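You operate a simulated robot arm through the tools that you are given. There is no shell and no other tool.

Carry out the task below with a simulated robot arm. There is one attempt and no reset: what you move stays moved.

## Task
Feed 2 tomatoes from filler W27 into the carton between the fillers.
Fine: slide the carton onto the tray, push the tray in, work the lever, pull the tray out and send the pocket rack back.

Only the result counts: the job must be done as asked and must still hold three seconds after the hand-in. Knocking over, shifting, dropping, spilling or breaking anything else fails it.

## Robot
A 7-joint arm with a three-finger gripper, fixed in place. Base frame: the origin is on the floor under the middle of its stand, x ahead of it, y to its left, z up; the work surface is at about z = 0.74. Units: m, degrees, N and s.
It reaches about 1.342 m from its shoulder. Its first joint turns from -166.0 to 166.0 degrees. Payload 2.69 kg.
The TCP is the grasp point between the finger pads, 0.03 m short of the fingertips. In the tool frame z runs along the fingers and y along their closing line. The gripper opens to 0.128 m; its body begins 0.117 m behind the TCP.
Orientation is that of the tool frame in the base frame, as [roll, pitch, yaw] about the fixed x, y, z axes, in that order (R = Rz(yaw) Ry(pitch) Rx(roll)). With the fingers straight down and closing along the base's y, the tool's x points along the base's -x, its y along +y and its z along -z.

## Interface
- The arm moves only by the tool servo_tool. Its argument "series" is a list of rows, each an object of numbers (a shift or turn left out is 0, a gripper value left out holds the last): "claw": the finger opening in cm, from 0 to 12.8; "tx", "ty", "tz": the shift along the tool's x, y, z in units of 40 mm (1.0 is 40 mm); "ax", "ay", "az": the turn, a rotation vector about the tool's x, y, z in units of 6 degrees (1.0 is 6 degrees). In form: [{"claw": .., "tx": .., "ty": .., "tz": .., "ax": .., "ay": .., "az": ..}, ...]. A call has 1 to 20 rows; each row shifts and turns the commanded pose from where the row before left it, along the tool's axes as they then stand. A call with a number of a shift or a turn outside -1 to 1 is refused whole. Rows are played at 5 a second. More than 0.05 m and 8.6 degrees between two rows, or a gripper value outside its range, and nothing of the call is played. Where a pose cannot be reached the arm comes as near as it can. A force on the tool above 40 N (or 10 N above the force at the start of the call, whichever is more), or a blocked arm, ends the call early, and 0.2 s more pass. The fingers move at their own pace (about 0.127 m/s each) and stop on an object; they squeeze with about 25 N. The grip force told is the motor's: it shows also when the fingers shut on nothing. Time passes only in rows, and 0.2 s behind the last, so rows that do not move let the fingers close. The reply holds the time, the measured pose of the TCP, the force on the tool along the base axes, the opening and the grip force, in the units named above and with some noise, with the torque about the TCP (base axes, N m) and any sound that the robot's microphone picked up.
- Cameras (640 x 400 px; columns grow to the right, rows downward): "scene" is fixed at [0.4016, 0.6525, 1.5342]; the picture's right is [-0.55, -0.84, 0.00], its down [-0.55, 0.36, -0.76] and it looks along [0.63, -0.41, -0.65] (base axes); focal length 230 px, centre (320, 200). "wrist" rides on the gripper at [0.058, 0.054, -0.131] in the tool frame; the picture's right is [-0.68, 0.74, 0.00], its down [-0.62, -0.57, -0.55] and it looks along [-0.40, -0.37, 0.84] (tool axes); focal length 234 px, centre (320, 200). There is no depth. A picture from a camera that has moved, and an enlarged one, comes with that camera's place and axes in the base frame and with its lens.
- camera(camera): a new picture of that camera. It takes no simulated time.
- lift_body(by): moves the trunk up (or, below 0, down) by that many m; the arm rides with it, the base frame stays. It gives what a move gives, with no picture.
- inspect(camera, box): a new picture of the part [left, top, right, bottom] of that camera's present view, enlarged. It takes no simulated time.
- close_job(): hands the job in; it is judged then, once.

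Places have to be worked out from the pictures, the camera data and where the tool is seen. Open the gripper and draw the arm clear of the work before you hand the job in, unless the task says otherwise.

The tools are called after "Emit:" as name(argument=value, ...) on one line, values as JSON. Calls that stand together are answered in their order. servo_tool: Moves the arm, as the interface text tells. Its arguments: {"type":"object","properties":{"series":{"type":"array","items":{"type":"object","properties":{"claw":{"type":"number"},"tx":{"type":"number"},"ty":{"type":"number"},"tz":{"type":"number"},"ax":{"type":"number"},"ay":{"type":"number"},"az":{"type":"number"}}}}},"required":["series"]} The other tools are called the same way: lift_body (by) moves the trunk up or down; camera (camera) takes a picture; inspect (camera, box) takes an enlarged picture of a part of a camera's view; close_job () hands the job in.

At the start:

```text
clock: 0.0
eef_pos: [0.7566, 0.1099, 1.3153]
tcp_rot: [-180.0, 0.0, -179.9]
contact_force: [-0.6, 0.2, 0.3]
ft_torque: [0.02, 0.0, 0.01]
gripper_width: 0.1282
gripper_force: 0.1
trunk travel left (down, up): [-0.15, 0.2]
```

scene: 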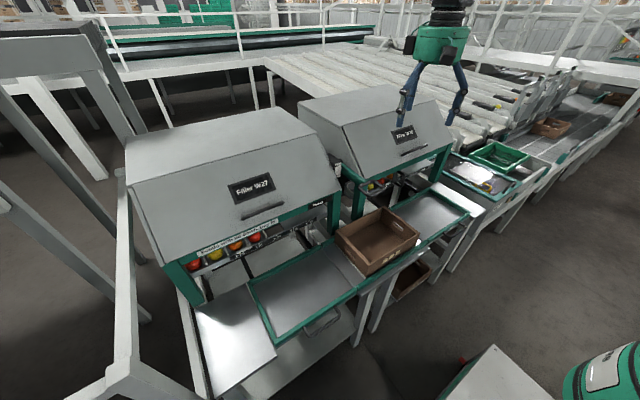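
wrist: 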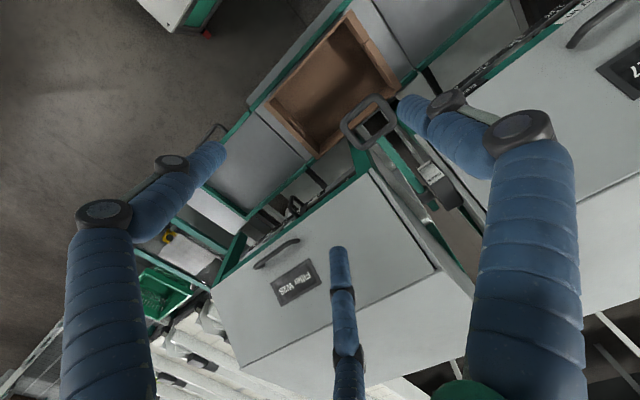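

I start by looking closely at filler W27, its tray, the carton and the labels before moving anything.

Emit:
inspect(camera="scene", box=[160, 180, 360, 305])

Emit:
inspect(camera="scene", box=[300, 160, 500, 285])

Emit:
inspect(camera="scene", box=[180, 260, 380, 385])

Emit:
inspect(camera="wrist", box=[320, 0, 640, 200])

```text
3.20 times, centred on (260, 242) of scene
camera zoom: at [0.4016, 0.6525, 1.5342], right [-0.55, -0.84, 0.0], down [-0.55, 0.36, -0.76], along [0.63, -0.41, -0.65], focal length 735 px, centre (512, 64)
```

zoom: 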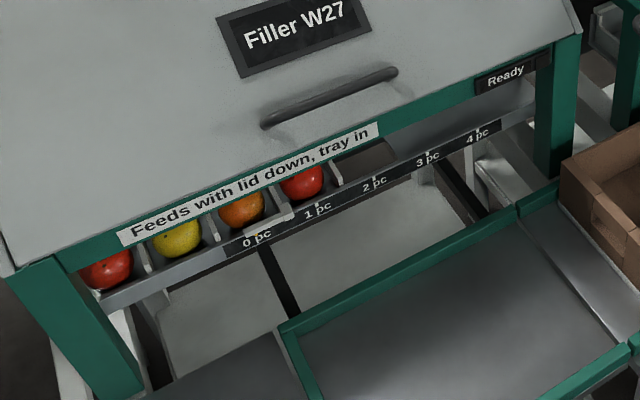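

```text
3.20 times, centred on (400, 222) of scene
camera zoom: at [0.4016, 0.6525, 1.5342], right [-0.55, -0.84, 0.0], down [-0.55, 0.36, -0.76], along [0.63, -0.41, -0.65], focal length 735 px, centre (64, 128)
```

zoom: 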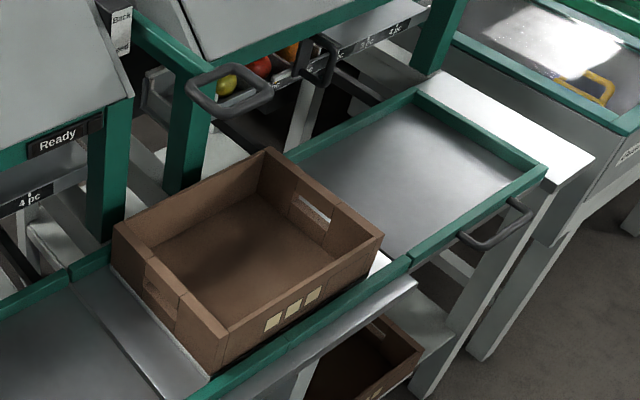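

```text
3.20 times, centred on (280, 322) of scene
camera zoom: at [0.4016, 0.6525, 1.5342], right [-0.55, -0.84, 0.0], down [-0.55, 0.36, -0.76], along [0.63, -0.41, -0.65], focal length 735 px, centre (448, -192)
```

zoom: 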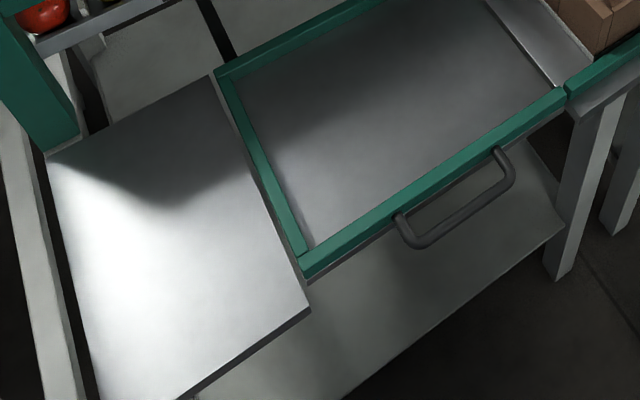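

```text
2.00 times, centred on (480, 100) of wrist
camera zoom: at [0.6976, 0.1647, 1.4458], right [0.68, 0.74, 0.0], down [0.62, -0.57, 0.55], along [0.4, -0.37, -0.84], focal length 468 px, centre (0, 400)
```

zoom: 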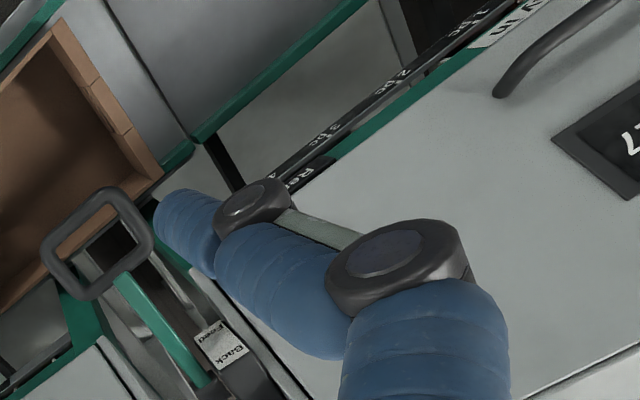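

The ring handle between the fillers triangulates to about (0.83, 0.16, 1.045). I zoom in further on it, the pocket scale and the lid before moving.

Emit:
inspect(camera="scene", box=[320, 160, 420, 222])

Emit:
inspect(camera="scene", box=[180, 215, 280, 277])

Emit:
inspect(camera="scene", box=[260, 185, 340, 235])

Emit:
inspect(camera="wrist", box=[330, 80, 490, 180])

```text
6.40 times, centred on (370, 191) of scene
camera zoom: at [0.4016, 0.6525, 1.5342], right [-0.55, -0.84, 0.0], down [-0.55, 0.36, -0.76], along [0.63, -0.41, -0.65], focal length 1469 px, centre (0, 258)
```

zoom: 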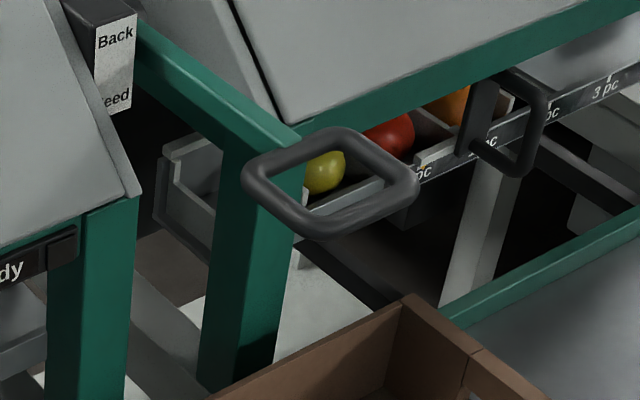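

```text
6.40 times, centred on (230, 246) of scene
camera zoom: at [0.4016, 0.6525, 1.5342], right [-0.55, -0.84, 0.0], down [-0.55, 0.36, -0.76], along [0.63, -0.41, -0.65], focal length 1469 px, centre (896, -94)
```

zoom: 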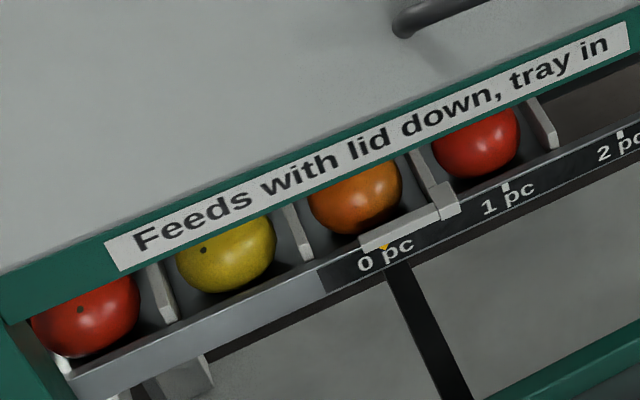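

```text
8.00 times, centred on (300, 210) of scene
camera zoom: at [0.4016, 0.6525, 1.5342], right [-0.55, -0.84, 0.0], down [-0.55, 0.36, -0.76], along [0.63, -0.41, -0.65], focal length 1837 px, centre (480, 120)
```

zoom: 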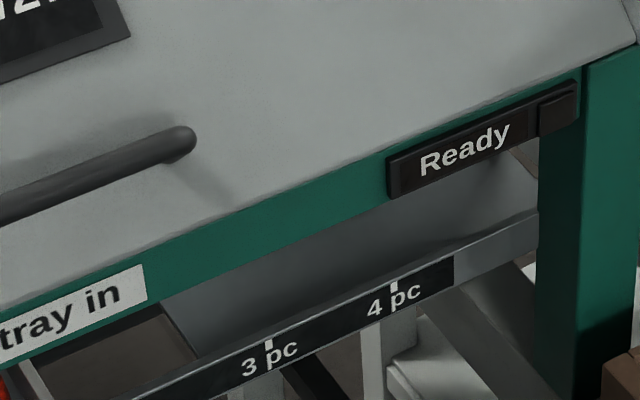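

```text
4.00 times, centred on (410, 130) of wrist
camera zoom: at [0.6976, 0.1647, 1.4458], right [0.68, 0.74, 0.0], down [0.62, -0.57, 0.55], along [0.4, -0.37, -0.84], focal length 937 px, centre (-40, 480)
```

zoom: 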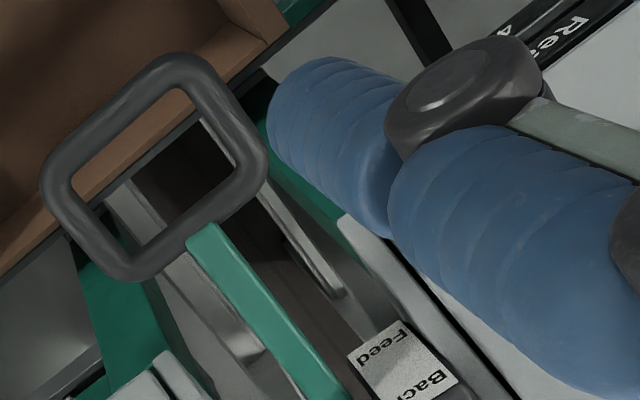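

The lever is the green arm with the ring on W27's right side, marked Back at the top and Feed at the bottom. The rack pointer stands at 0 pc. I back the arm off toward the robot and left at the same height, to look at W27 from the front with the wrist camera.

Emit:
servo_tool(series=[{"tx": 0.6, "ty": 0.85}, {"tx": 0.6, "ty": 0.85}, {"tx": 0.6, "ty": 0.85}, {"tx": 0.6, "ty": 0.85}, {"tx": 0.6, "ty": 0.85}, {"tx": 0.6, "ty": 0.85}, {"tx": 0.6, "ty": 0.85}, {"tx": 0.6, "ty": 0.85}, {"tx": 0.6, "ty": 0.85}, {"tx": 0.6, "ty": 0.85}])

Emit:
camera(camera="wrist")

Emit:
camera(camera="scene")

```text
clock: 2.2
eef_pos: [0.5183, 0.4492, 1.3162]
tcp_rot: [-180.0, 0.0, -180.0]
contact_force: [-0.6, -0.5, -1.0]
ft_torque: [0.06, -0.01, -0.05]
gripper_width: 0.128
gripper_force: 0.1
trunk travel left (down, up): [-0.15, 0.2]
```

```text
taken
camera wrist: at [0.459, 0.5041, 1.4467], right [0.68, 0.74, 0.0], down [0.62, -0.57, 0.55], along [0.4, -0.37, -0.84], focal length 234 px, centre (320, 200)
```

wrist: 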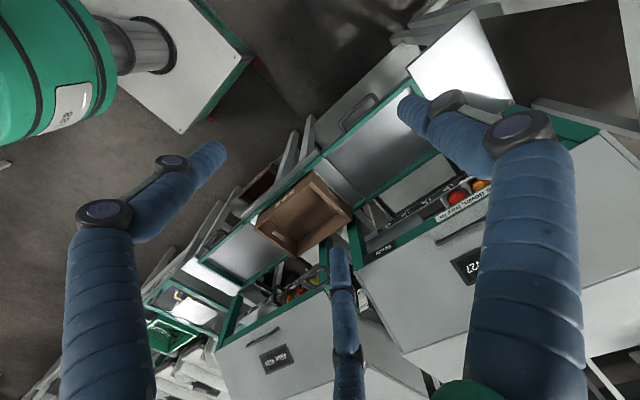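

```text
taken
```

scene: 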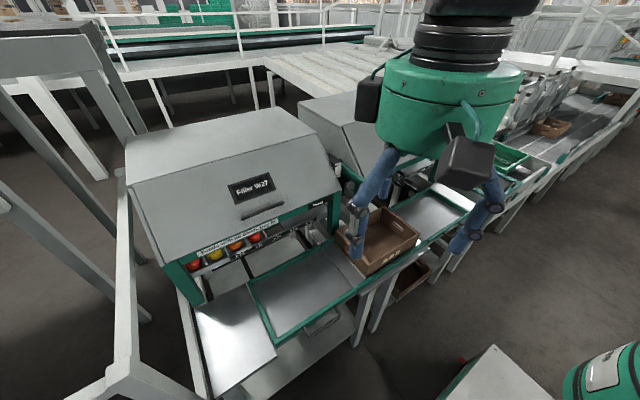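

The wrist camera is aimed too much at the right and the floor. I tilt the fingers forward about 36° so that it looks at the fillers from the front.

Emit:
servo_tool(series=[{"ay": -1}, {"ay": -1}, {"ay": -1}, {"ay": -1}, {"ay": -1}, {"ay": -1}])

Emit:
camera(camera="wrist")

```text
clock: 3.6
eef_pos: [0.5163, 0.4511, 1.3154]
tcp_rot: [180.0, 36.0, -179.9]
contact_force: [-0.4, 0.2, 1.1]
ft_torque: [-0.01, 0.03, -0.01]
gripper_width: 0.1278
gripper_force: 0.0
trunk travel left (down, up): [-0.15, 0.2]
```

```text
taken
camera wrist: at [0.3917, 0.5054, 1.3864], right [0.55, 0.74, 0.4], down [0.17, -0.57, 0.81], along [0.82, -0.37, -0.44], focal length 234 px, centre (320, 200)
```

wrist: 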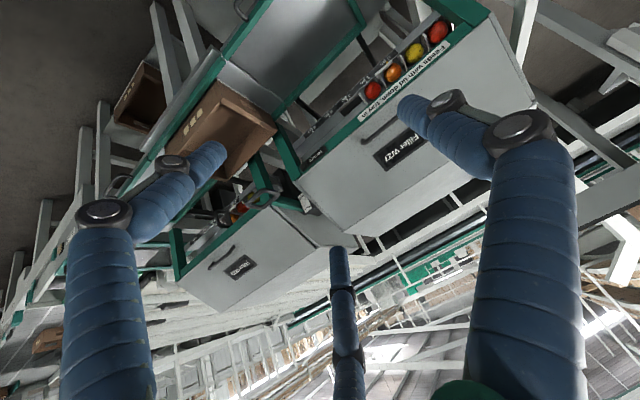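

This view, upside down, shows W27's front, the lever and the carton. I enlarge the parts that matter.

Emit:
inspect(camera="wrist", box=[220, 130, 380, 230])

Emit:
inspect(camera="wrist", box=[270, 0, 470, 125])

Emit:
inspect(camera="wrist", box=[140, 0, 340, 125])

```text
4.00 times, centred on (300, 180) of wrist
camera zoom: at [0.3917, 0.5054, 1.3864], right [0.55, 0.74, 0.4], down [0.17, -0.57, 0.81], along [0.82, -0.37, -0.44], focal length 937 px, centre (400, 280)
```

zoom: 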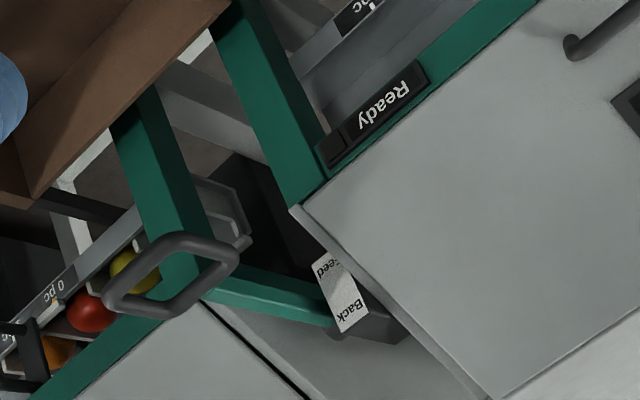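

```text
3.20 times, centred on (370, 62) of wrist
camera zoom: at [0.3917, 0.5054, 1.3864], right [0.55, 0.74, 0.4], down [0.17, -0.57, 0.81], along [0.82, -0.37, -0.44], focal length 749 px, centre (160, 640)
```

zoom: 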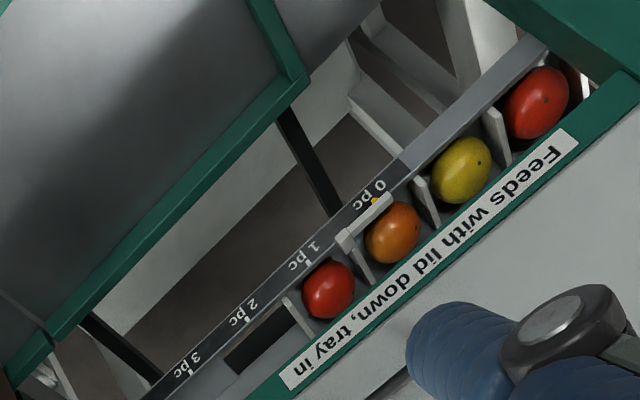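

```text
3.20 times, centred on (240, 62) of wrist
camera zoom: at [0.3917, 0.5054, 1.3864], right [0.55, 0.74, 0.4], down [0.17, -0.57, 0.81], along [0.82, -0.37, -0.44], focal length 749 px, centre (576, 640)
```

zoom: 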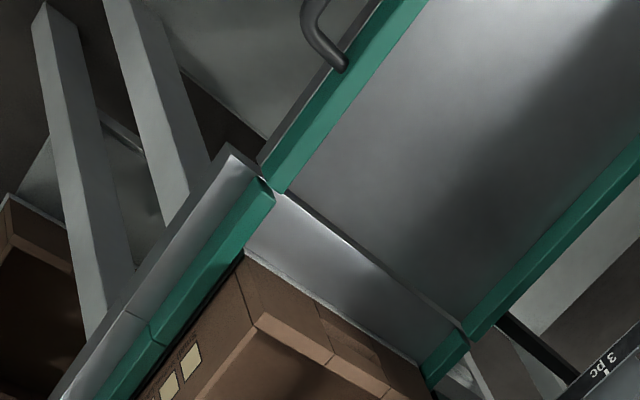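

From triangulation, I put the carton at x 0.70–0.905, y −0.03–0.245, with its top at z≈0.805. The tray spans x 0.675–0.913, y 0.317–0.637, and the pockets sit at x≈1.03, with the drop hole at y≈0.477. I close the fingers and move to a point in front of and above the carton, keeping the forward tilt so the gripper stays clear of the lever ring.

Emit:
servo_tool(series=[{"claw": 0, "tx": 0.252, "ty": -0.725, "tz": 0.555}, {"claw": 0, "tx": 0.252, "ty": -0.725, "tz": 0.555}, {"claw": 0, "tx": 0.252, "ty": -0.725, "tz": 0.555}, {"claw": 0, "tx": 0.252, "ty": -0.725, "tz": 0.555}, {"claw": 0, "tx": 0.252, "ty": -0.725, "tz": 0.555}, {"claw": 0, "tx": 0.252, "ty": -0.725, "tz": 0.555}, {"claw": 0, "tx": 0.252, "ty": -0.725, "tz": 0.555}, {"claw": 0, "tx": 0.252, "ty": -0.725, "tz": 0.555}, {"claw": 0, "tx": 0.252, "ty": -0.725, "tz": 0.555}])

Emit:
camera(camera="wrist")

Emit:
camera(camera="scene")

```text
clock: 5.6
eef_pos: [0.5602, 0.1891, 1.1003]
tcp_rot: [179.9, 36.0, 179.9]
contact_force: [0.7, -0.2, 0.0]
ft_torque: [0.01, -0.01, -0.02]
gripper_width: 0.0021
gripper_force: 24.8
trunk travel left (down, up): [-0.15, 0.2]
```

```text
taken
camera wrist: at [0.4356, 0.2444, 1.172], right [0.55, 0.74, 0.4], down [0.18, -0.57, 0.81], along [0.82, -0.37, -0.44], focal length 234 px, centre (320, 200)
```

wrist: 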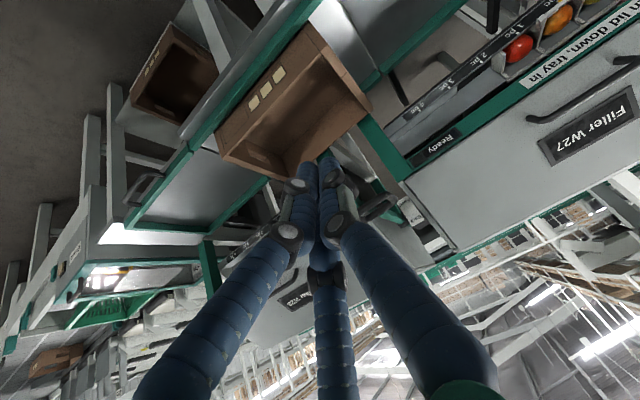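

```text
taken
```

scene: 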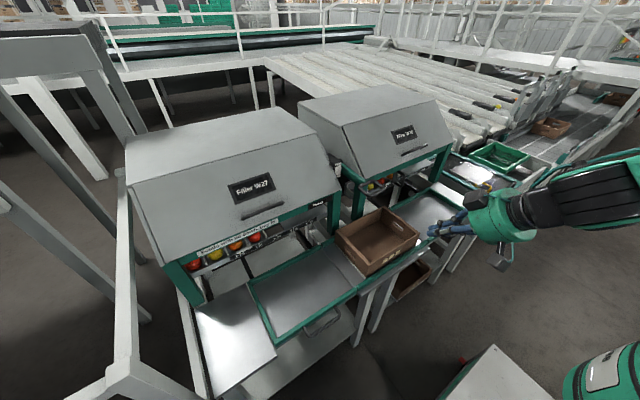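

The fingers are closed and I am in front of the carton at (0.56, 0.19, 1.10). I enlarge this view to check the carton's height and position again before going in.

Emit:
inspect(camera="wrist", box=[210, 0, 410, 125])

Emit:
inspect(camera="wrist", box=[210, 90, 410, 215])

Emit:
inspect(camera="scene", box=[320, 200, 440, 275])

```text
3.20 times, centred on (310, 62) of wrist
camera zoom: at [0.4356, 0.2444, 1.172], right [0.55, 0.74, 0.4], down [0.18, -0.57, 0.81], along [0.82, -0.37, -0.44], focal length 749 px, centre (352, 640)
```

zoom: 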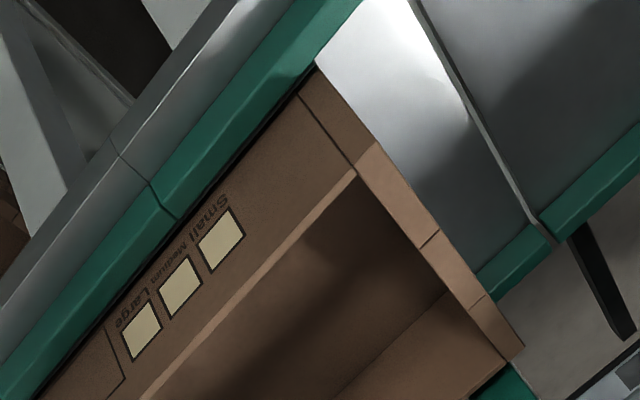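

```text
3.20 times, centred on (310, 152) of wrist
camera zoom: at [0.4356, 0.2444, 1.172], right [0.55, 0.74, 0.4], down [0.18, -0.57, 0.81], along [0.82, -0.37, -0.44], focal length 749 px, centre (352, 352)
```

zoom: 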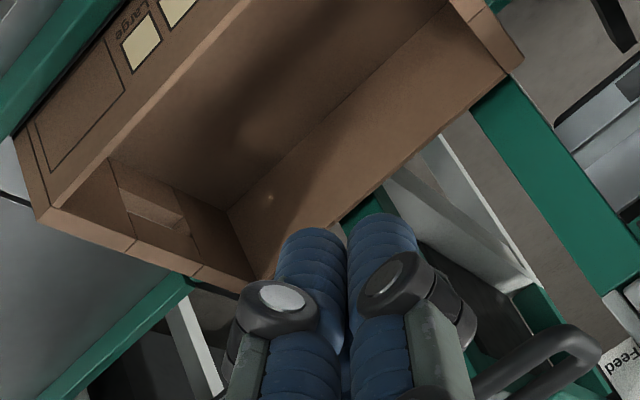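

```text
5.33 times, centred on (380, 238) of scene
camera zoom: at [0.4016, 0.6525, 1.5342], right [-0.55, -0.84, 0.0], down [-0.55, 0.36, -0.76], along [0.63, -0.41, -0.65], focal length 1224 px, centre (0, 0)
```

zoom: 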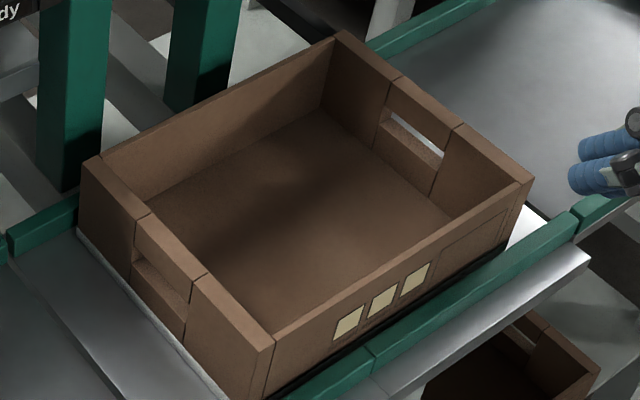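

Re-triangulating with this view corrects the carton to x 0.684–0.885, y −0.004–0.258, with its top at z≈0.84 and its base at z≈0.765. The way in along the finger direction clears the front wall, so I lower the closed fingertips into the carton, stopping a little short of the final depth.

Emit:
servo_tool(series=[{"tz": 1}, {"tz": 1}, {"tz": 1}, {"tz": 1}, {"tz": 1}, {"tz": 1}, {"tz": 1}, {"tz": 1}])

Emit:
camera(camera="wrist")

Emit:
inspect(camera="scene", box=[300, 160, 500, 285])

```text
clock: 7.4
eef_pos: [0.7479, 0.1895, 0.8409]
tcp_rot: [180.0, 36.0, -179.9]
contact_force: [0.0, 0.2, 0.1]
ft_torque: [-0.02, 0.05, -0.03]
gripper_width: 0.0019
gripper_force: 25.3
trunk travel left (down, up): [-0.15, 0.2]
```

```text
taken
camera wrist: at [0.6234, 0.2439, 0.9113], right [0.55, 0.74, 0.4], down [0.18, -0.57, 0.81], along [0.82, -0.37, -0.44], focal length 234 px, centre (320, 200)
```

wrist: 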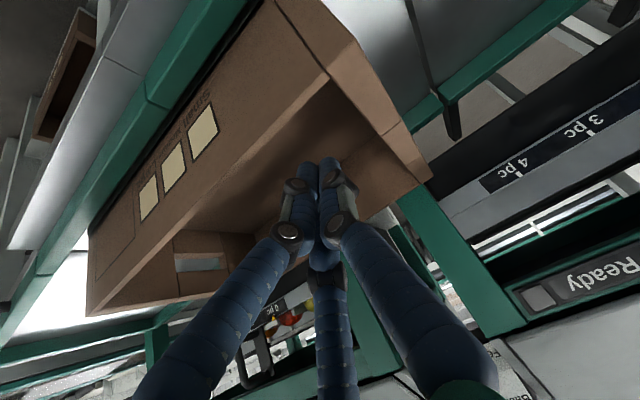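

```text
3.20 times, centred on (400, 222) of scene
camera zoom: at [0.4016, 0.6525, 1.5342], right [-0.55, -0.84, 0.0], down [-0.55, 0.36, -0.76], along [0.63, -0.41, -0.65], focal length 735 px, centre (64, 128)
```

zoom: 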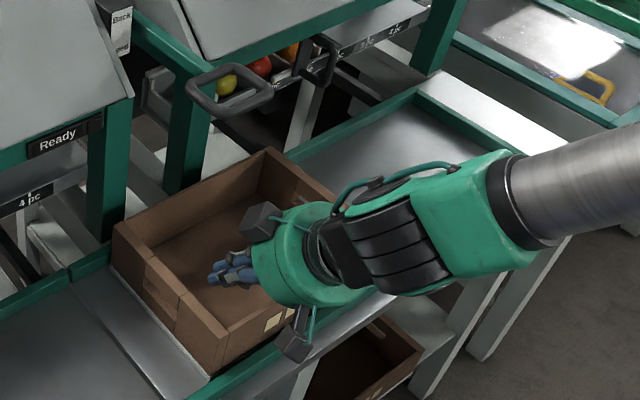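

The fingertips are inside the carton and the wrist is clear of both the lever ring and the front rail. I lower another 26 mm and push slowly to the left against the inside of the left wall.

Emit:
servo_tool(series=[{"tz": 0.65}, {"ty": 0.4}, {"ty": 0.4}, {"ty": 0.4}, {"ty": 0.4}, {"ty": 0.4}])

Emit:
inspect(camera="scene", box=[280, 180, 460, 293])

Emit:
camera(camera="wrist")

```text
clock: 8.8
eef_pos: [0.7626, 0.2708, 0.8197]
tcp_rot: [180.0, 36.1, -180.0]
contact_force: [0.4, 0.3, -0.6]
ft_torque: [0.01, -0.01, -0.02]
gripper_width: 0.0019
gripper_force: 25.4
trunk travel left (down, up): [-0.15, 0.2]
```

```text
3.54 times, centred on (370, 236) of scene
camera zoom: at [0.4016, 0.6525, 1.5342], right [-0.55, -0.84, 0.0], down [-0.55, 0.36, -0.76], along [0.63, -0.41, -0.65], focal length 813 px, centre (143, 71)
```

zoom: 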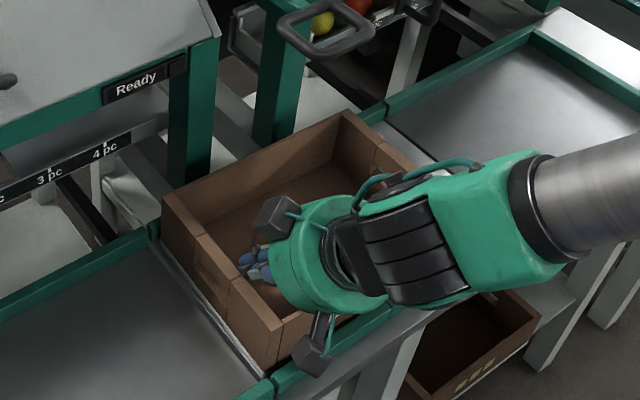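

```text
taken
camera wrist: at [0.639, 0.3249, 0.8901], right [0.55, 0.74, 0.4], down [0.18, -0.57, 0.81], along [0.82, -0.37, -0.44], focal length 234 px, centre (320, 200)
```

wrist: 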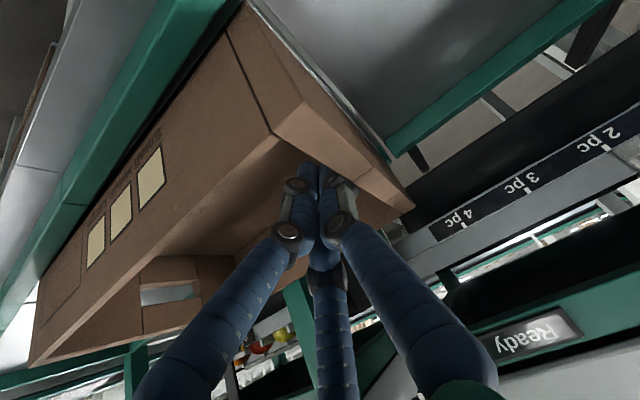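

The carton has moved with me. Its left edge is now at y≈0.309 against a TCP y of 0.271, and it is still square between the rails with almost no force. I keep pushing left in slow rows.

Emit:
servo_tool(series=[{"ty": 0.4}, {"ty": 0.4}, {"ty": 0.4}, {"ty": 0.4}, {"ty": 0.4}, {"ty": 0.4}, {"ty": 0.4}, {"ty": 0.4}, {"ty": 0.4}, {"ty": 0.4}])

Emit:
inspect(camera="scene", box=[220, 180, 420, 305])

```text
clock: 11.0
eef_pos: [0.7631, 0.4297, 0.8206]
tcp_rot: [-179.9, 36.0, -180.0]
contact_force: [0.1, -0.1, 0.3]
ft_torque: [0.01, -0.02, 0.01]
gripper_width: 0.0022
gripper_force: 25.0
trunk travel left (down, up): [-0.15, 0.2]
```

```text
3.20 times, centred on (320, 242) of scene
camera zoom: at [0.4016, 0.6525, 1.5342], right [-0.55, -0.84, 0.0], down [-0.55, 0.36, -0.76], along [0.63, -0.41, -0.65], focal length 735 px, centre (320, 64)
```

zoom: 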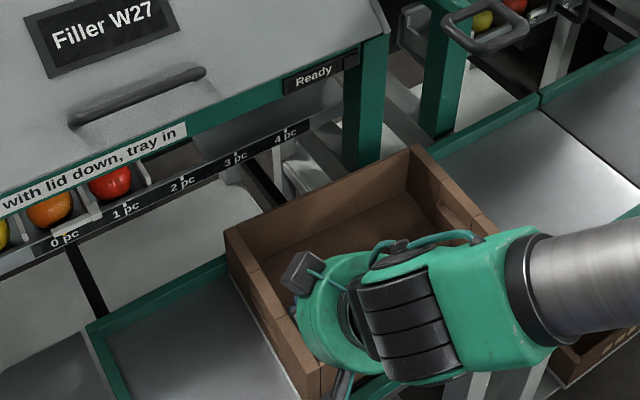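

The back-left corner of the carton is at about (0.88, 0.47), so the offset to the TCP is 0.040. To centre it at y≈0.477 the TCP needs to reach about 0.568, so I push most of the way and check.

Emit:
servo_tool(series=[{"ty": 0.4}, {"ty": 0.4}, {"ty": 0.4}, {"ty": 0.4}, {"ty": 0.4}, {"ty": 0.4}, {"ty": 0.4}, {"ty": 0.25}])

Emit:
inspect(camera="scene", box=[220, 220, 380, 320])

Emit:
camera(camera="wrist")

```text
clock: 12.8
eef_pos: [0.7638, 0.5518, 0.8207]
tcp_rot: [-180.0, 36.0, -180.0]
contact_force: [-0.3, 0.0, 0.1]
ft_torque: [0.04, 0.03, -0.01]
gripper_width: 0.0022
gripper_force: 25.4
trunk travel left (down, up): [-0.15, 0.2]
```

```text
4.00 times, centred on (300, 270) of scene
camera zoom: at [0.4016, 0.6525, 1.5342], right [-0.55, -0.84, 0.0], down [-0.55, 0.36, -0.76], along [0.63, -0.41, -0.65], focal length 918 px, centre (400, -80)
```

zoom: 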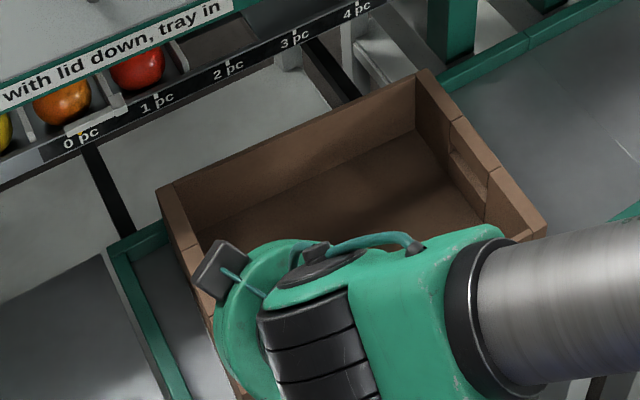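

```text
taken
camera wrist: at [0.6397, 0.6063, 0.8919], right [0.55, 0.74, 0.4], down [0.18, -0.57, 0.81], along [0.82, -0.37, -0.44], focal length 234 px, centre (320, 200)
```

wrist: 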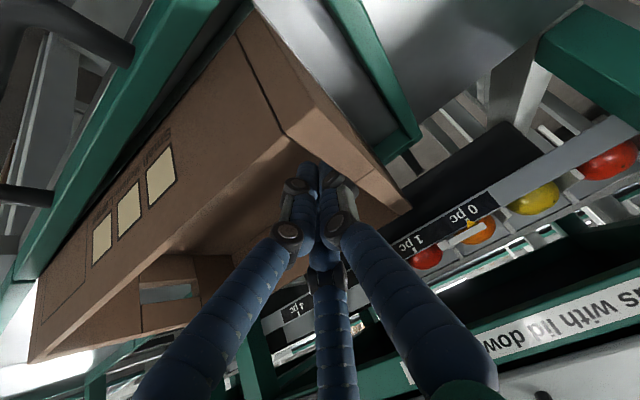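

The carton's left edge is at y≈0.588 and its right edge about level with the tray's right end, with roughly 3–4 cm left to the left rim. I push about 22 mm more so it sits clear of both ends.

Emit:
servo_tool(series=[{"ty": 0.28}, {"ty": 0.28}, {}])

Emit:
inspect(camera="scene", box=[220, 220, 380, 320])

Emit:
inspect(camera="wrist", box=[200, 0, 440, 150])

```text
clock: 13.6
eef_pos: [0.7638, 0.5734, 0.8201]
tcp_rot: [180.0, 36.0, -179.9]
contact_force: [0.3, 1.0, -0.1]
ft_torque: [-0.01, -0.02, -0.05]
gripper_width: 0.0021
gripper_force: 25.4
trunk travel left (down, up): [-0.15, 0.2]
```

```text
4.00 times, centred on (300, 270) of scene
camera zoom: at [0.4016, 0.6525, 1.5342], right [-0.55, -0.84, 0.0], down [-0.55, 0.36, -0.76], along [0.63, -0.41, -0.65], focal length 918 px, centre (400, -80)
```

zoom: 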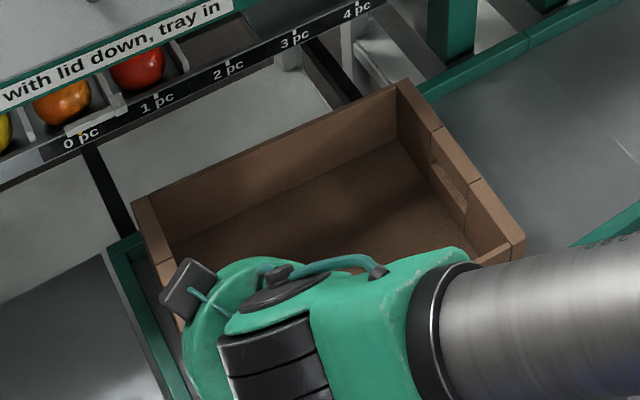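

```text
2.67 times, centred on (320, 75) of wrist
camera zoom: at [0.6394, 0.6287, 0.891], right [0.55, 0.74, 0.4], down [0.18, -0.57, 0.81], along [0.82, -0.37, -0.44], focal length 624 px, centre (320, 533)
```

zoom: 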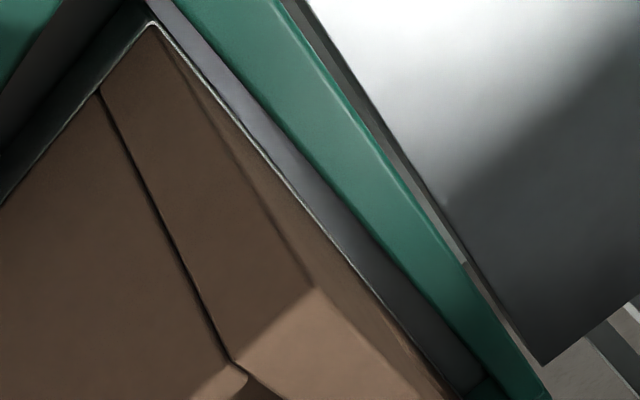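

The carton sits on the tray with about 1 cm to the left rim and its right edge at y≈0.346, inside the tray's right end at 0.318. I ease off the wall and withdraw the way I came in.

Emit:
servo_tool(series=[{"ty": -0.4}, {"tz": -1}, {"tz": -1}, {"tz": -1}, {"tz": -1}, {"tz": -1}, {"tz": -1}, {"tz": -1}, {"tz": -1}])

Emit:
camera(camera="wrist")

Emit:
inspect(camera="scene", box=[200, 220, 400, 345])

```text
clock: 15.6
eef_pos: [0.5754, 0.5562, 1.0792]
tcp_rot: [180.0, 36.0, 180.0]
contact_force: [0.0, 0.4, -0.4]
ft_torque: [0.05, -0.03, -0.01]
gripper_width: 0.0021
gripper_force: 24.9
trunk travel left (down, up): [-0.15, 0.2]
```

```text
taken
camera wrist: at [0.4511, 0.6114, 1.15], right [0.55, 0.74, 0.4], down [0.18, -0.57, 0.81], along [0.82, -0.37, -0.44], focal length 234 px, centre (320, 200)
```

wrist: 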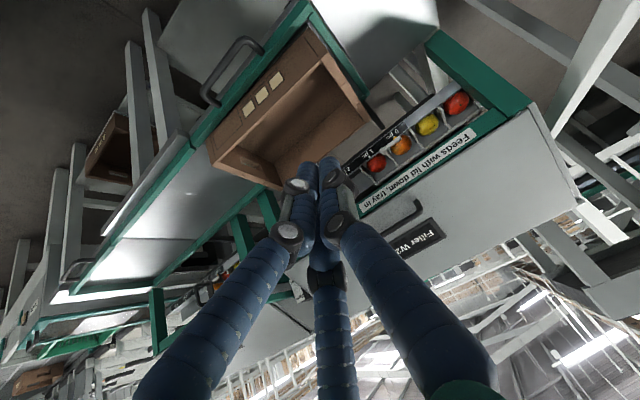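

```text
3.20 times, centred on (300, 282) of scene
camera zoom: at [0.4016, 0.6525, 1.5342], right [-0.55, -0.84, 0.0], down [-0.55, 0.36, -0.76], along [0.63, -0.41, -0.65], focal length 735 px, centre (384, -64)
```

zoom: 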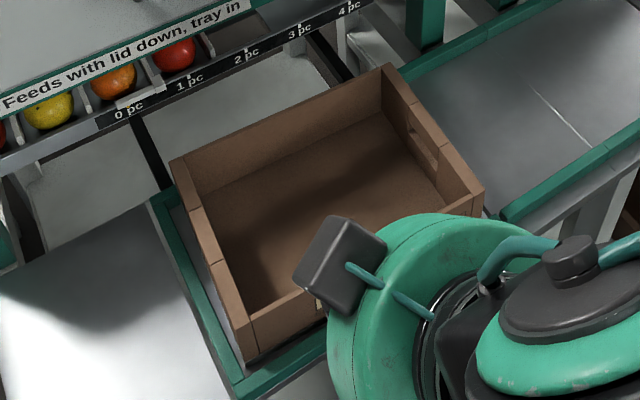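

The carton is well placed on the tray. Now I enlarge the tray handle in the wrist view to work out how to push and pull it.

Emit:
inspect(camera="wrist", box=[160, 0, 320, 100])

Emit:
inspect(camera="wrist", box=[180, 0, 400, 137])

```text
4.00 times, centred on (240, 50) of wrist
camera zoom: at [0.4511, 0.6114, 1.15], right [0.55, 0.74, 0.4], down [0.18, -0.57, 0.81], along [0.82, -0.37, -0.44], focal length 937 px, centre (640, 800)
```

zoom: 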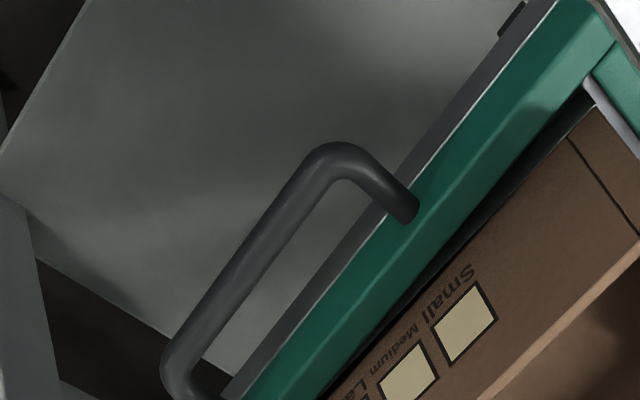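

```text
2.91 times, centred on (290, 68) of wrist
camera zoom: at [0.4511, 0.6114, 1.15], right [0.55, 0.74, 0.4], down [0.18, -0.57, 0.81], along [0.82, -0.37, -0.44], focal length 681 px, centre (407, 582)
```

zoom: 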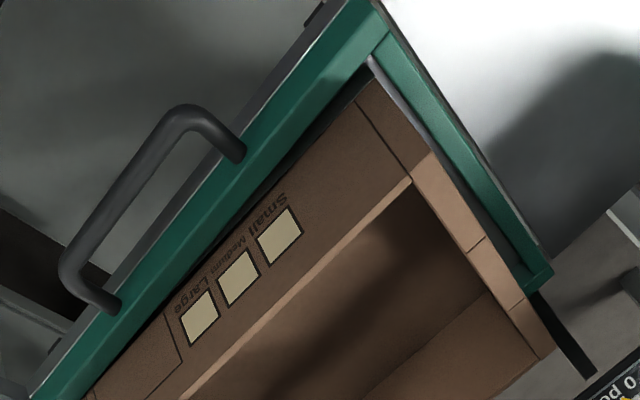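

The handle is a U-bar along y, spanning about y 0.42–0.535 with its centre at x≈0.638, z≈0.75. It stands about 3 cm off the tray front at x≈0.667. I roll the gripper 90° about its fingers so that it closes in the vertical plane, thumb on top, to grip this bar.

Emit:
servo_tool(series=[{"az": 1}, {"az": 1}, {"az": 1}, {"az": 1}, {"az": 1}, {"az": 1}, {"az": 1}, {"az": 1}, {"az": 1}, {"az": 1}, {"az": 1}, {"az": 1}, {"az": 1}, {"az": 1}, {"az": 1}])

Emit:
camera(camera="wrist")

Emit:
camera(camera="scene")

```text
clock: 18.8
eef_pos: [0.5738, 0.557, 1.0807]
tcp_rot: [143.9, -0.1, 90.0]
contact_force: [-1.2, -0.6, -0.1]
ft_torque: [0.02, 0.04, 0.0]
gripper_width: 0.0021
gripper_force: 25.2
trunk travel left (down, up): [-0.15, 0.2]
```

```text
taken
camera wrist: at [0.5418, 0.6172, 1.217], right [0.59, -0.68, 0.43], down [-0.78, -0.61, 0.11], along [0.19, -0.4, -0.9], focal length 234 px, centre (320, 200)
```

wrist: 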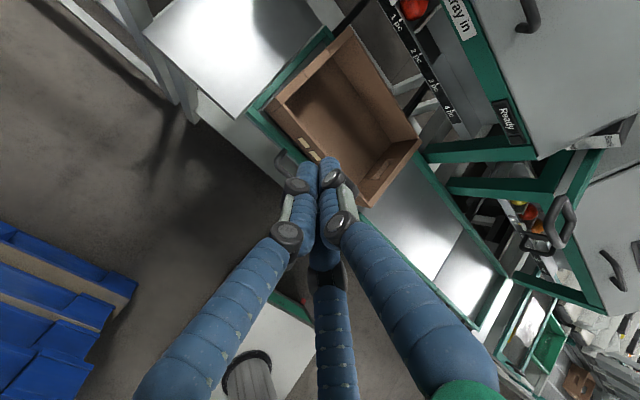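

```text
taken
```

scene: 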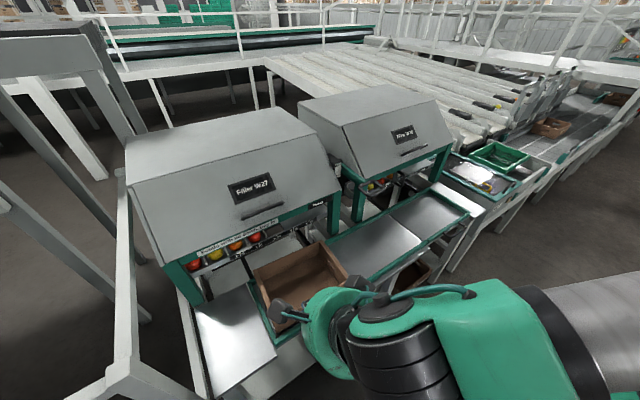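

The roll worked. I enlarge the handle from this new angle to fix its position.

Emit:
inspect(camera="wrist", box=[230, 90, 390, 190])

Emit:
inspect(camera="wrist", box=[440, 100, 640, 225])

```text
4.00 times, centred on (310, 140) of wrist
camera zoom: at [0.5418, 0.6172, 1.217], right [0.59, -0.68, 0.43], down [-0.78, -0.61, 0.11], along [0.19, -0.4, -0.9], focal length 937 px, centre (360, 440)
```

zoom: 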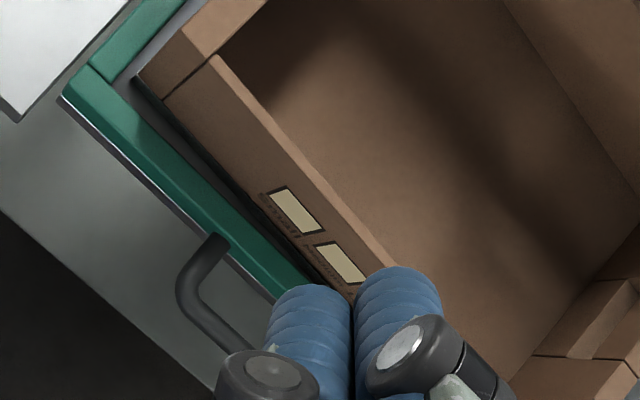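

```text
3.20 times, centred on (540, 162) of wrist
camera zoom: at [0.5418, 0.6172, 1.217], right [0.59, -0.68, 0.43], down [-0.78, -0.61, 0.11], along [0.19, -0.4, -0.9], focal length 749 px, centre (-384, 320)
```

zoom: 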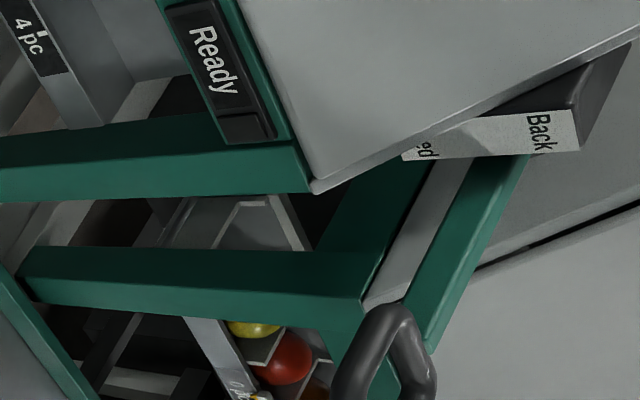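

The handle's left foot triangulates to (0.664, 0.538, 0.758), which agrees with a bar at x≈0.638. I tilt to 60° forward, open only 3 cm so the thumb stays clear of the carton, and move to a pre-grasp point in front of the bar.

Emit:
servo_tool(series=[{"ax": -1, "claw": 3}, {"ax": -1}, {"ax": -1}, {"ax": -1}, {"tx": -0.247, "ty": -0.775, "tz": 0.289}, {"tx": -0.247, "ty": -0.775, "tz": 0.289}, {"tx": -0.247, "ty": -0.775, "tz": 0.289}, {"tx": -0.247, "ty": -0.775, "tz": 0.289}, {"tx": -0.247, "ty": -0.775, "tz": 0.289}, {"tx": -0.247, "ty": -0.775, "tz": 0.289}, {"tx": -0.247, "ty": -0.775, "tz": 0.289}])

Emit:
camera(camera="wrist")

Emit:
camera(camera="scene")

```text
clock: 21.2
eef_pos: [0.614, 0.5019, 1.0202]
tcp_rot: [141.2, 1.1, 91.5]
contact_force: [0.4, -0.1, -0.2]
ft_torque: [0.02, 0.07, -0.01]
gripper_width: 0.0302
gripper_force: 0.0
out of reach, approached as far as the arm can: row 1, 2, 3, 4, 5, 6, 7, 8, 9, 10, 11
trunk travel left (down, up): [-0.15, 0.2]
```

```text
taken
camera wrist: at [0.5714, 0.5625, 1.153], right [0.59, -0.65, 0.47], down [-0.77, -0.63, 0.08], along [0.25, -0.41, -0.88], focal length 234 px, centre (320, 200)
```

wrist: 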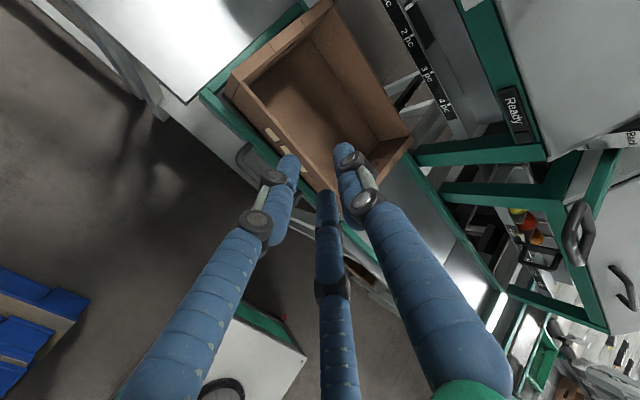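

```text
taken
```

scene: 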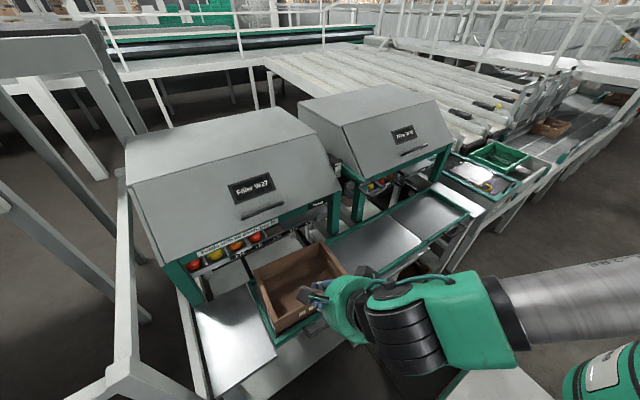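

The arm could not take the steeper tilt and stopped at about 39°. I send an idle row to see which pose is now commanded before I go on.

Emit:
servo_tool(series=[{}])

```text
clock: 21.6
eef_pos: [0.6124, 0.5011, 1.019]
tcp_rot: [141.2, 1.1, 91.4]
contact_force: [0.4, 0.8, 0.5]
ft_torque: [0.0, 0.0, 0.01]
gripper_width: 0.0298
gripper_force: 0.0
trunk travel left (down, up): [-0.15, 0.2]
```

The commanded pose has reset to where the arm actually is. I go back to the 36° tilt that is known to be reachable, and descend to a pre-grasp point 8 cm short of the bar in that attitude.

Emit:
servo_tool(series=[{"ax": 0.47, "az": 0.29, "claw": 4}, {"tx": -0.115, "ty": -0.666, "tz": 0.634}, {"tx": -0.115, "ty": -0.666, "tz": 0.634}, {"tx": -0.115, "ty": -0.666, "tz": 0.634}, {"tx": -0.115, "ty": -0.666, "tz": 0.634}, {"tx": -0.115, "ty": -0.666, "tz": 0.634}])

Emit:
camera(camera="wrist")

Emit:
camera(camera="scene")

```text
clock: 23.0
eef_pos: [0.6778, 0.4949, 0.9122]
tcp_rot: [143.8, -0.3, 89.9]
contact_force: [-0.9, -0.1, 0.7]
ft_torque: [-0.02, 0.09, -0.01]
gripper_width: 0.0403
gripper_force: 0.0
out of reach, approached as far as the arm can: row 2, 3, 4, 5, 6
trunk travel left (down, up): [-0.15, 0.2]
```

```text
taken
camera wrist: at [0.644, 0.5537, 1.0497], right [0.59, -0.68, 0.43], down [-0.78, -0.61, 0.11], along [0.19, -0.4, -0.9], focal length 234 px, centre (320, 200)
```

wrist: 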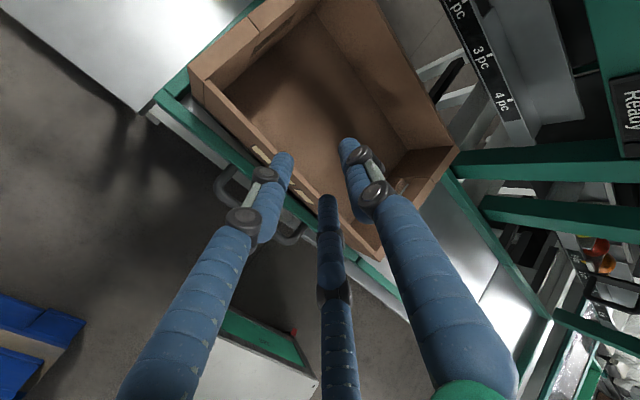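

```text
taken
```

scene: 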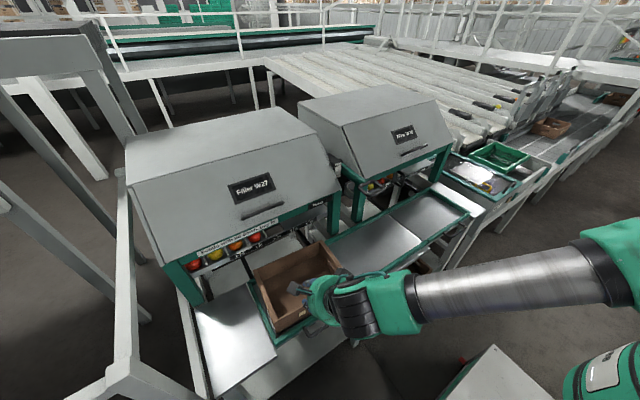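

The arm is blocked by a joint limit in this roll direction, probably the last joint, because the first joint is already turned left. I back away from the carton and roll the gripper the other way, so the wrist works nearer mid-range.

Emit:
servo_tool(series=[{"tz": -1}, {"tz": -1}, {"tz": -1}, {"tz": -1}, {"az": -1}, {"az": -1}, {"az": -1}, {"az": -1}, {"az": -1}, {"az": -1}, {"az": -1}, {"az": -1}, {"az": -1}, {"az": -1}, {"az": -1}, {"az": -1}, {"az": -1}, {"az": -1}, {"az": -1}])

Emit:
servo_tool(series=[{"az": -1}, {"az": -1}, {"az": -1}, {"az": -1}, {"az": -1}, {"az": -1}, {"az": -1}, {"az": -1}, {"az": -1}, {"az": -1}, {"az": -1}, {"az": -1}, {"az": -1}, {"az": -1}, {"az": -1}])

```text
clock: 27.0
eef_pos: [0.5963, 0.4988, 1.0514]
tcp_rot: [179.3, 38.2, 178.6]
contact_force: [0.7, -0.4, -0.3]
ft_torque: [0.05, -0.01, 0.01]
gripper_width: 0.0401
gripper_force: 0.0
out of reach, approached as far as the arm can: row 1, 2
trunk travel left (down, up): [-0.15, 0.2]
```

```text
clock: 30.2
eef_pos: [0.5947, 0.4995, 1.0511]
tcp_rot: [-141.8, 0.5, -90.6]
contact_force: [-1.0, -0.5, -0.1]
ft_torque: [-0.02, 0.01, -0.01]
gripper_width: 0.0396
gripper_force: 0.0
trunk travel left (down, up): [-0.15, 0.2]
```

The roll to the other side worked without any limit. Now I try the steeper forward tilt again, 24° more about the horizontal axis.

Emit:
servo_tool(series=[{"ax": 1}, {"ax": 1}, {"ax": 1}, {"ax": 1}])

Emit:
camera(camera="wrist")

Emit:
camera(camera="scene")

```text
clock: 31.2
eef_pos: [0.5944, 0.4991, 1.0524]
tcp_rot: [-117.6, 0.7, -90.7]
contact_force: [-0.1, 0.9, -0.1]
ft_torque: [-0.03, 0.0, 0.0]
gripper_width: 0.0398
gripper_force: 0.2
trunk travel left (down, up): [-0.15, 0.2]
```

```text
taken
camera wrist: at [0.4534, 0.4439, 1.0641], right [-0.33, 0.69, -0.64], down [-0.21, 0.61, 0.76], along [0.92, 0.39, -0.05], focal length 234 px, centre (320, 200)
```

wrist: 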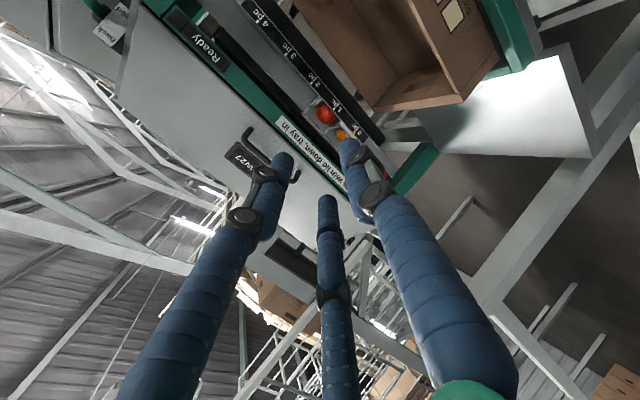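

```text
taken
```

scene: 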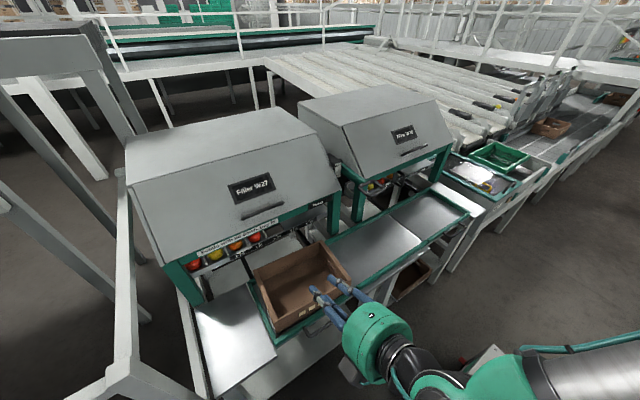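

The 62° tilt works in this roll, with the two fingers above and the thumb below. I move down to a pre-grasp point about 10 cm in front of the bar.

Emit:
servo_tool(series=[{"az": -0.16, "ay": -0.05, "claw": 3.5}, {"tx": 0.075, "ty": 0.869, "tz": 0.273}, {"tx": 0.075, "ty": 0.869, "tz": 0.273}, {"tx": 0.075, "ty": 0.869, "tz": 0.273}, {"tx": 0.075, "ty": 0.869, "tz": 0.273}, {"tx": 0.075, "ty": 0.869, "tz": 0.273}, {"tx": 0.075, "ty": 0.869, "tz": 0.273}, {"tx": 0.075, "ty": 0.869, "tz": 0.273}])

Emit:
camera(camera="wrist")

Emit:
camera(camera="scene")

```text
clock: 33.0
eef_pos: [0.5504, 0.4785, 0.8017]
tcp_rot: [-117.7, 0.1, -90.1]
contact_force: [-0.1, 0.9, 0.5]
ft_torque: [0.01, 0.08, -0.01]
gripper_width: 0.035
gripper_force: 0.0
trunk travel left (down, up): [-0.15, 0.2]
```

```text
taken
camera wrist: at [0.4086, 0.4206, 0.8133], right [-0.34, 0.68, -0.65], down [-0.22, 0.61, 0.76], along [0.91, 0.4, -0.06], focal length 234 px, centre (320, 200)
```

wrist: 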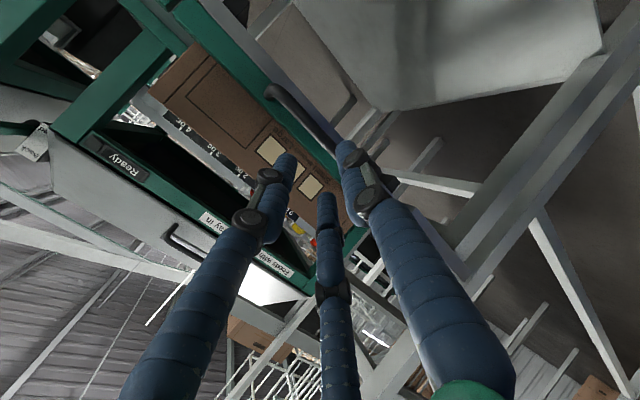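

```text
taken
```

scene: 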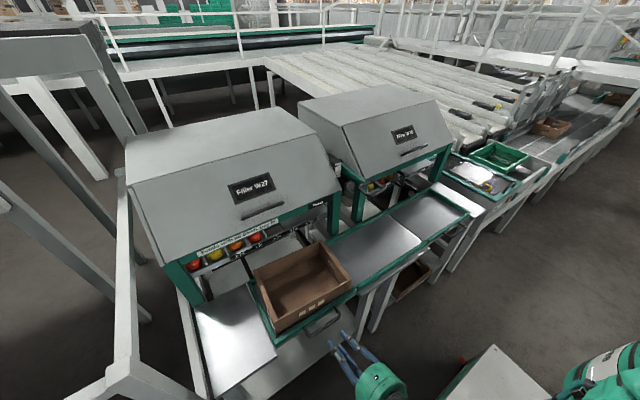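

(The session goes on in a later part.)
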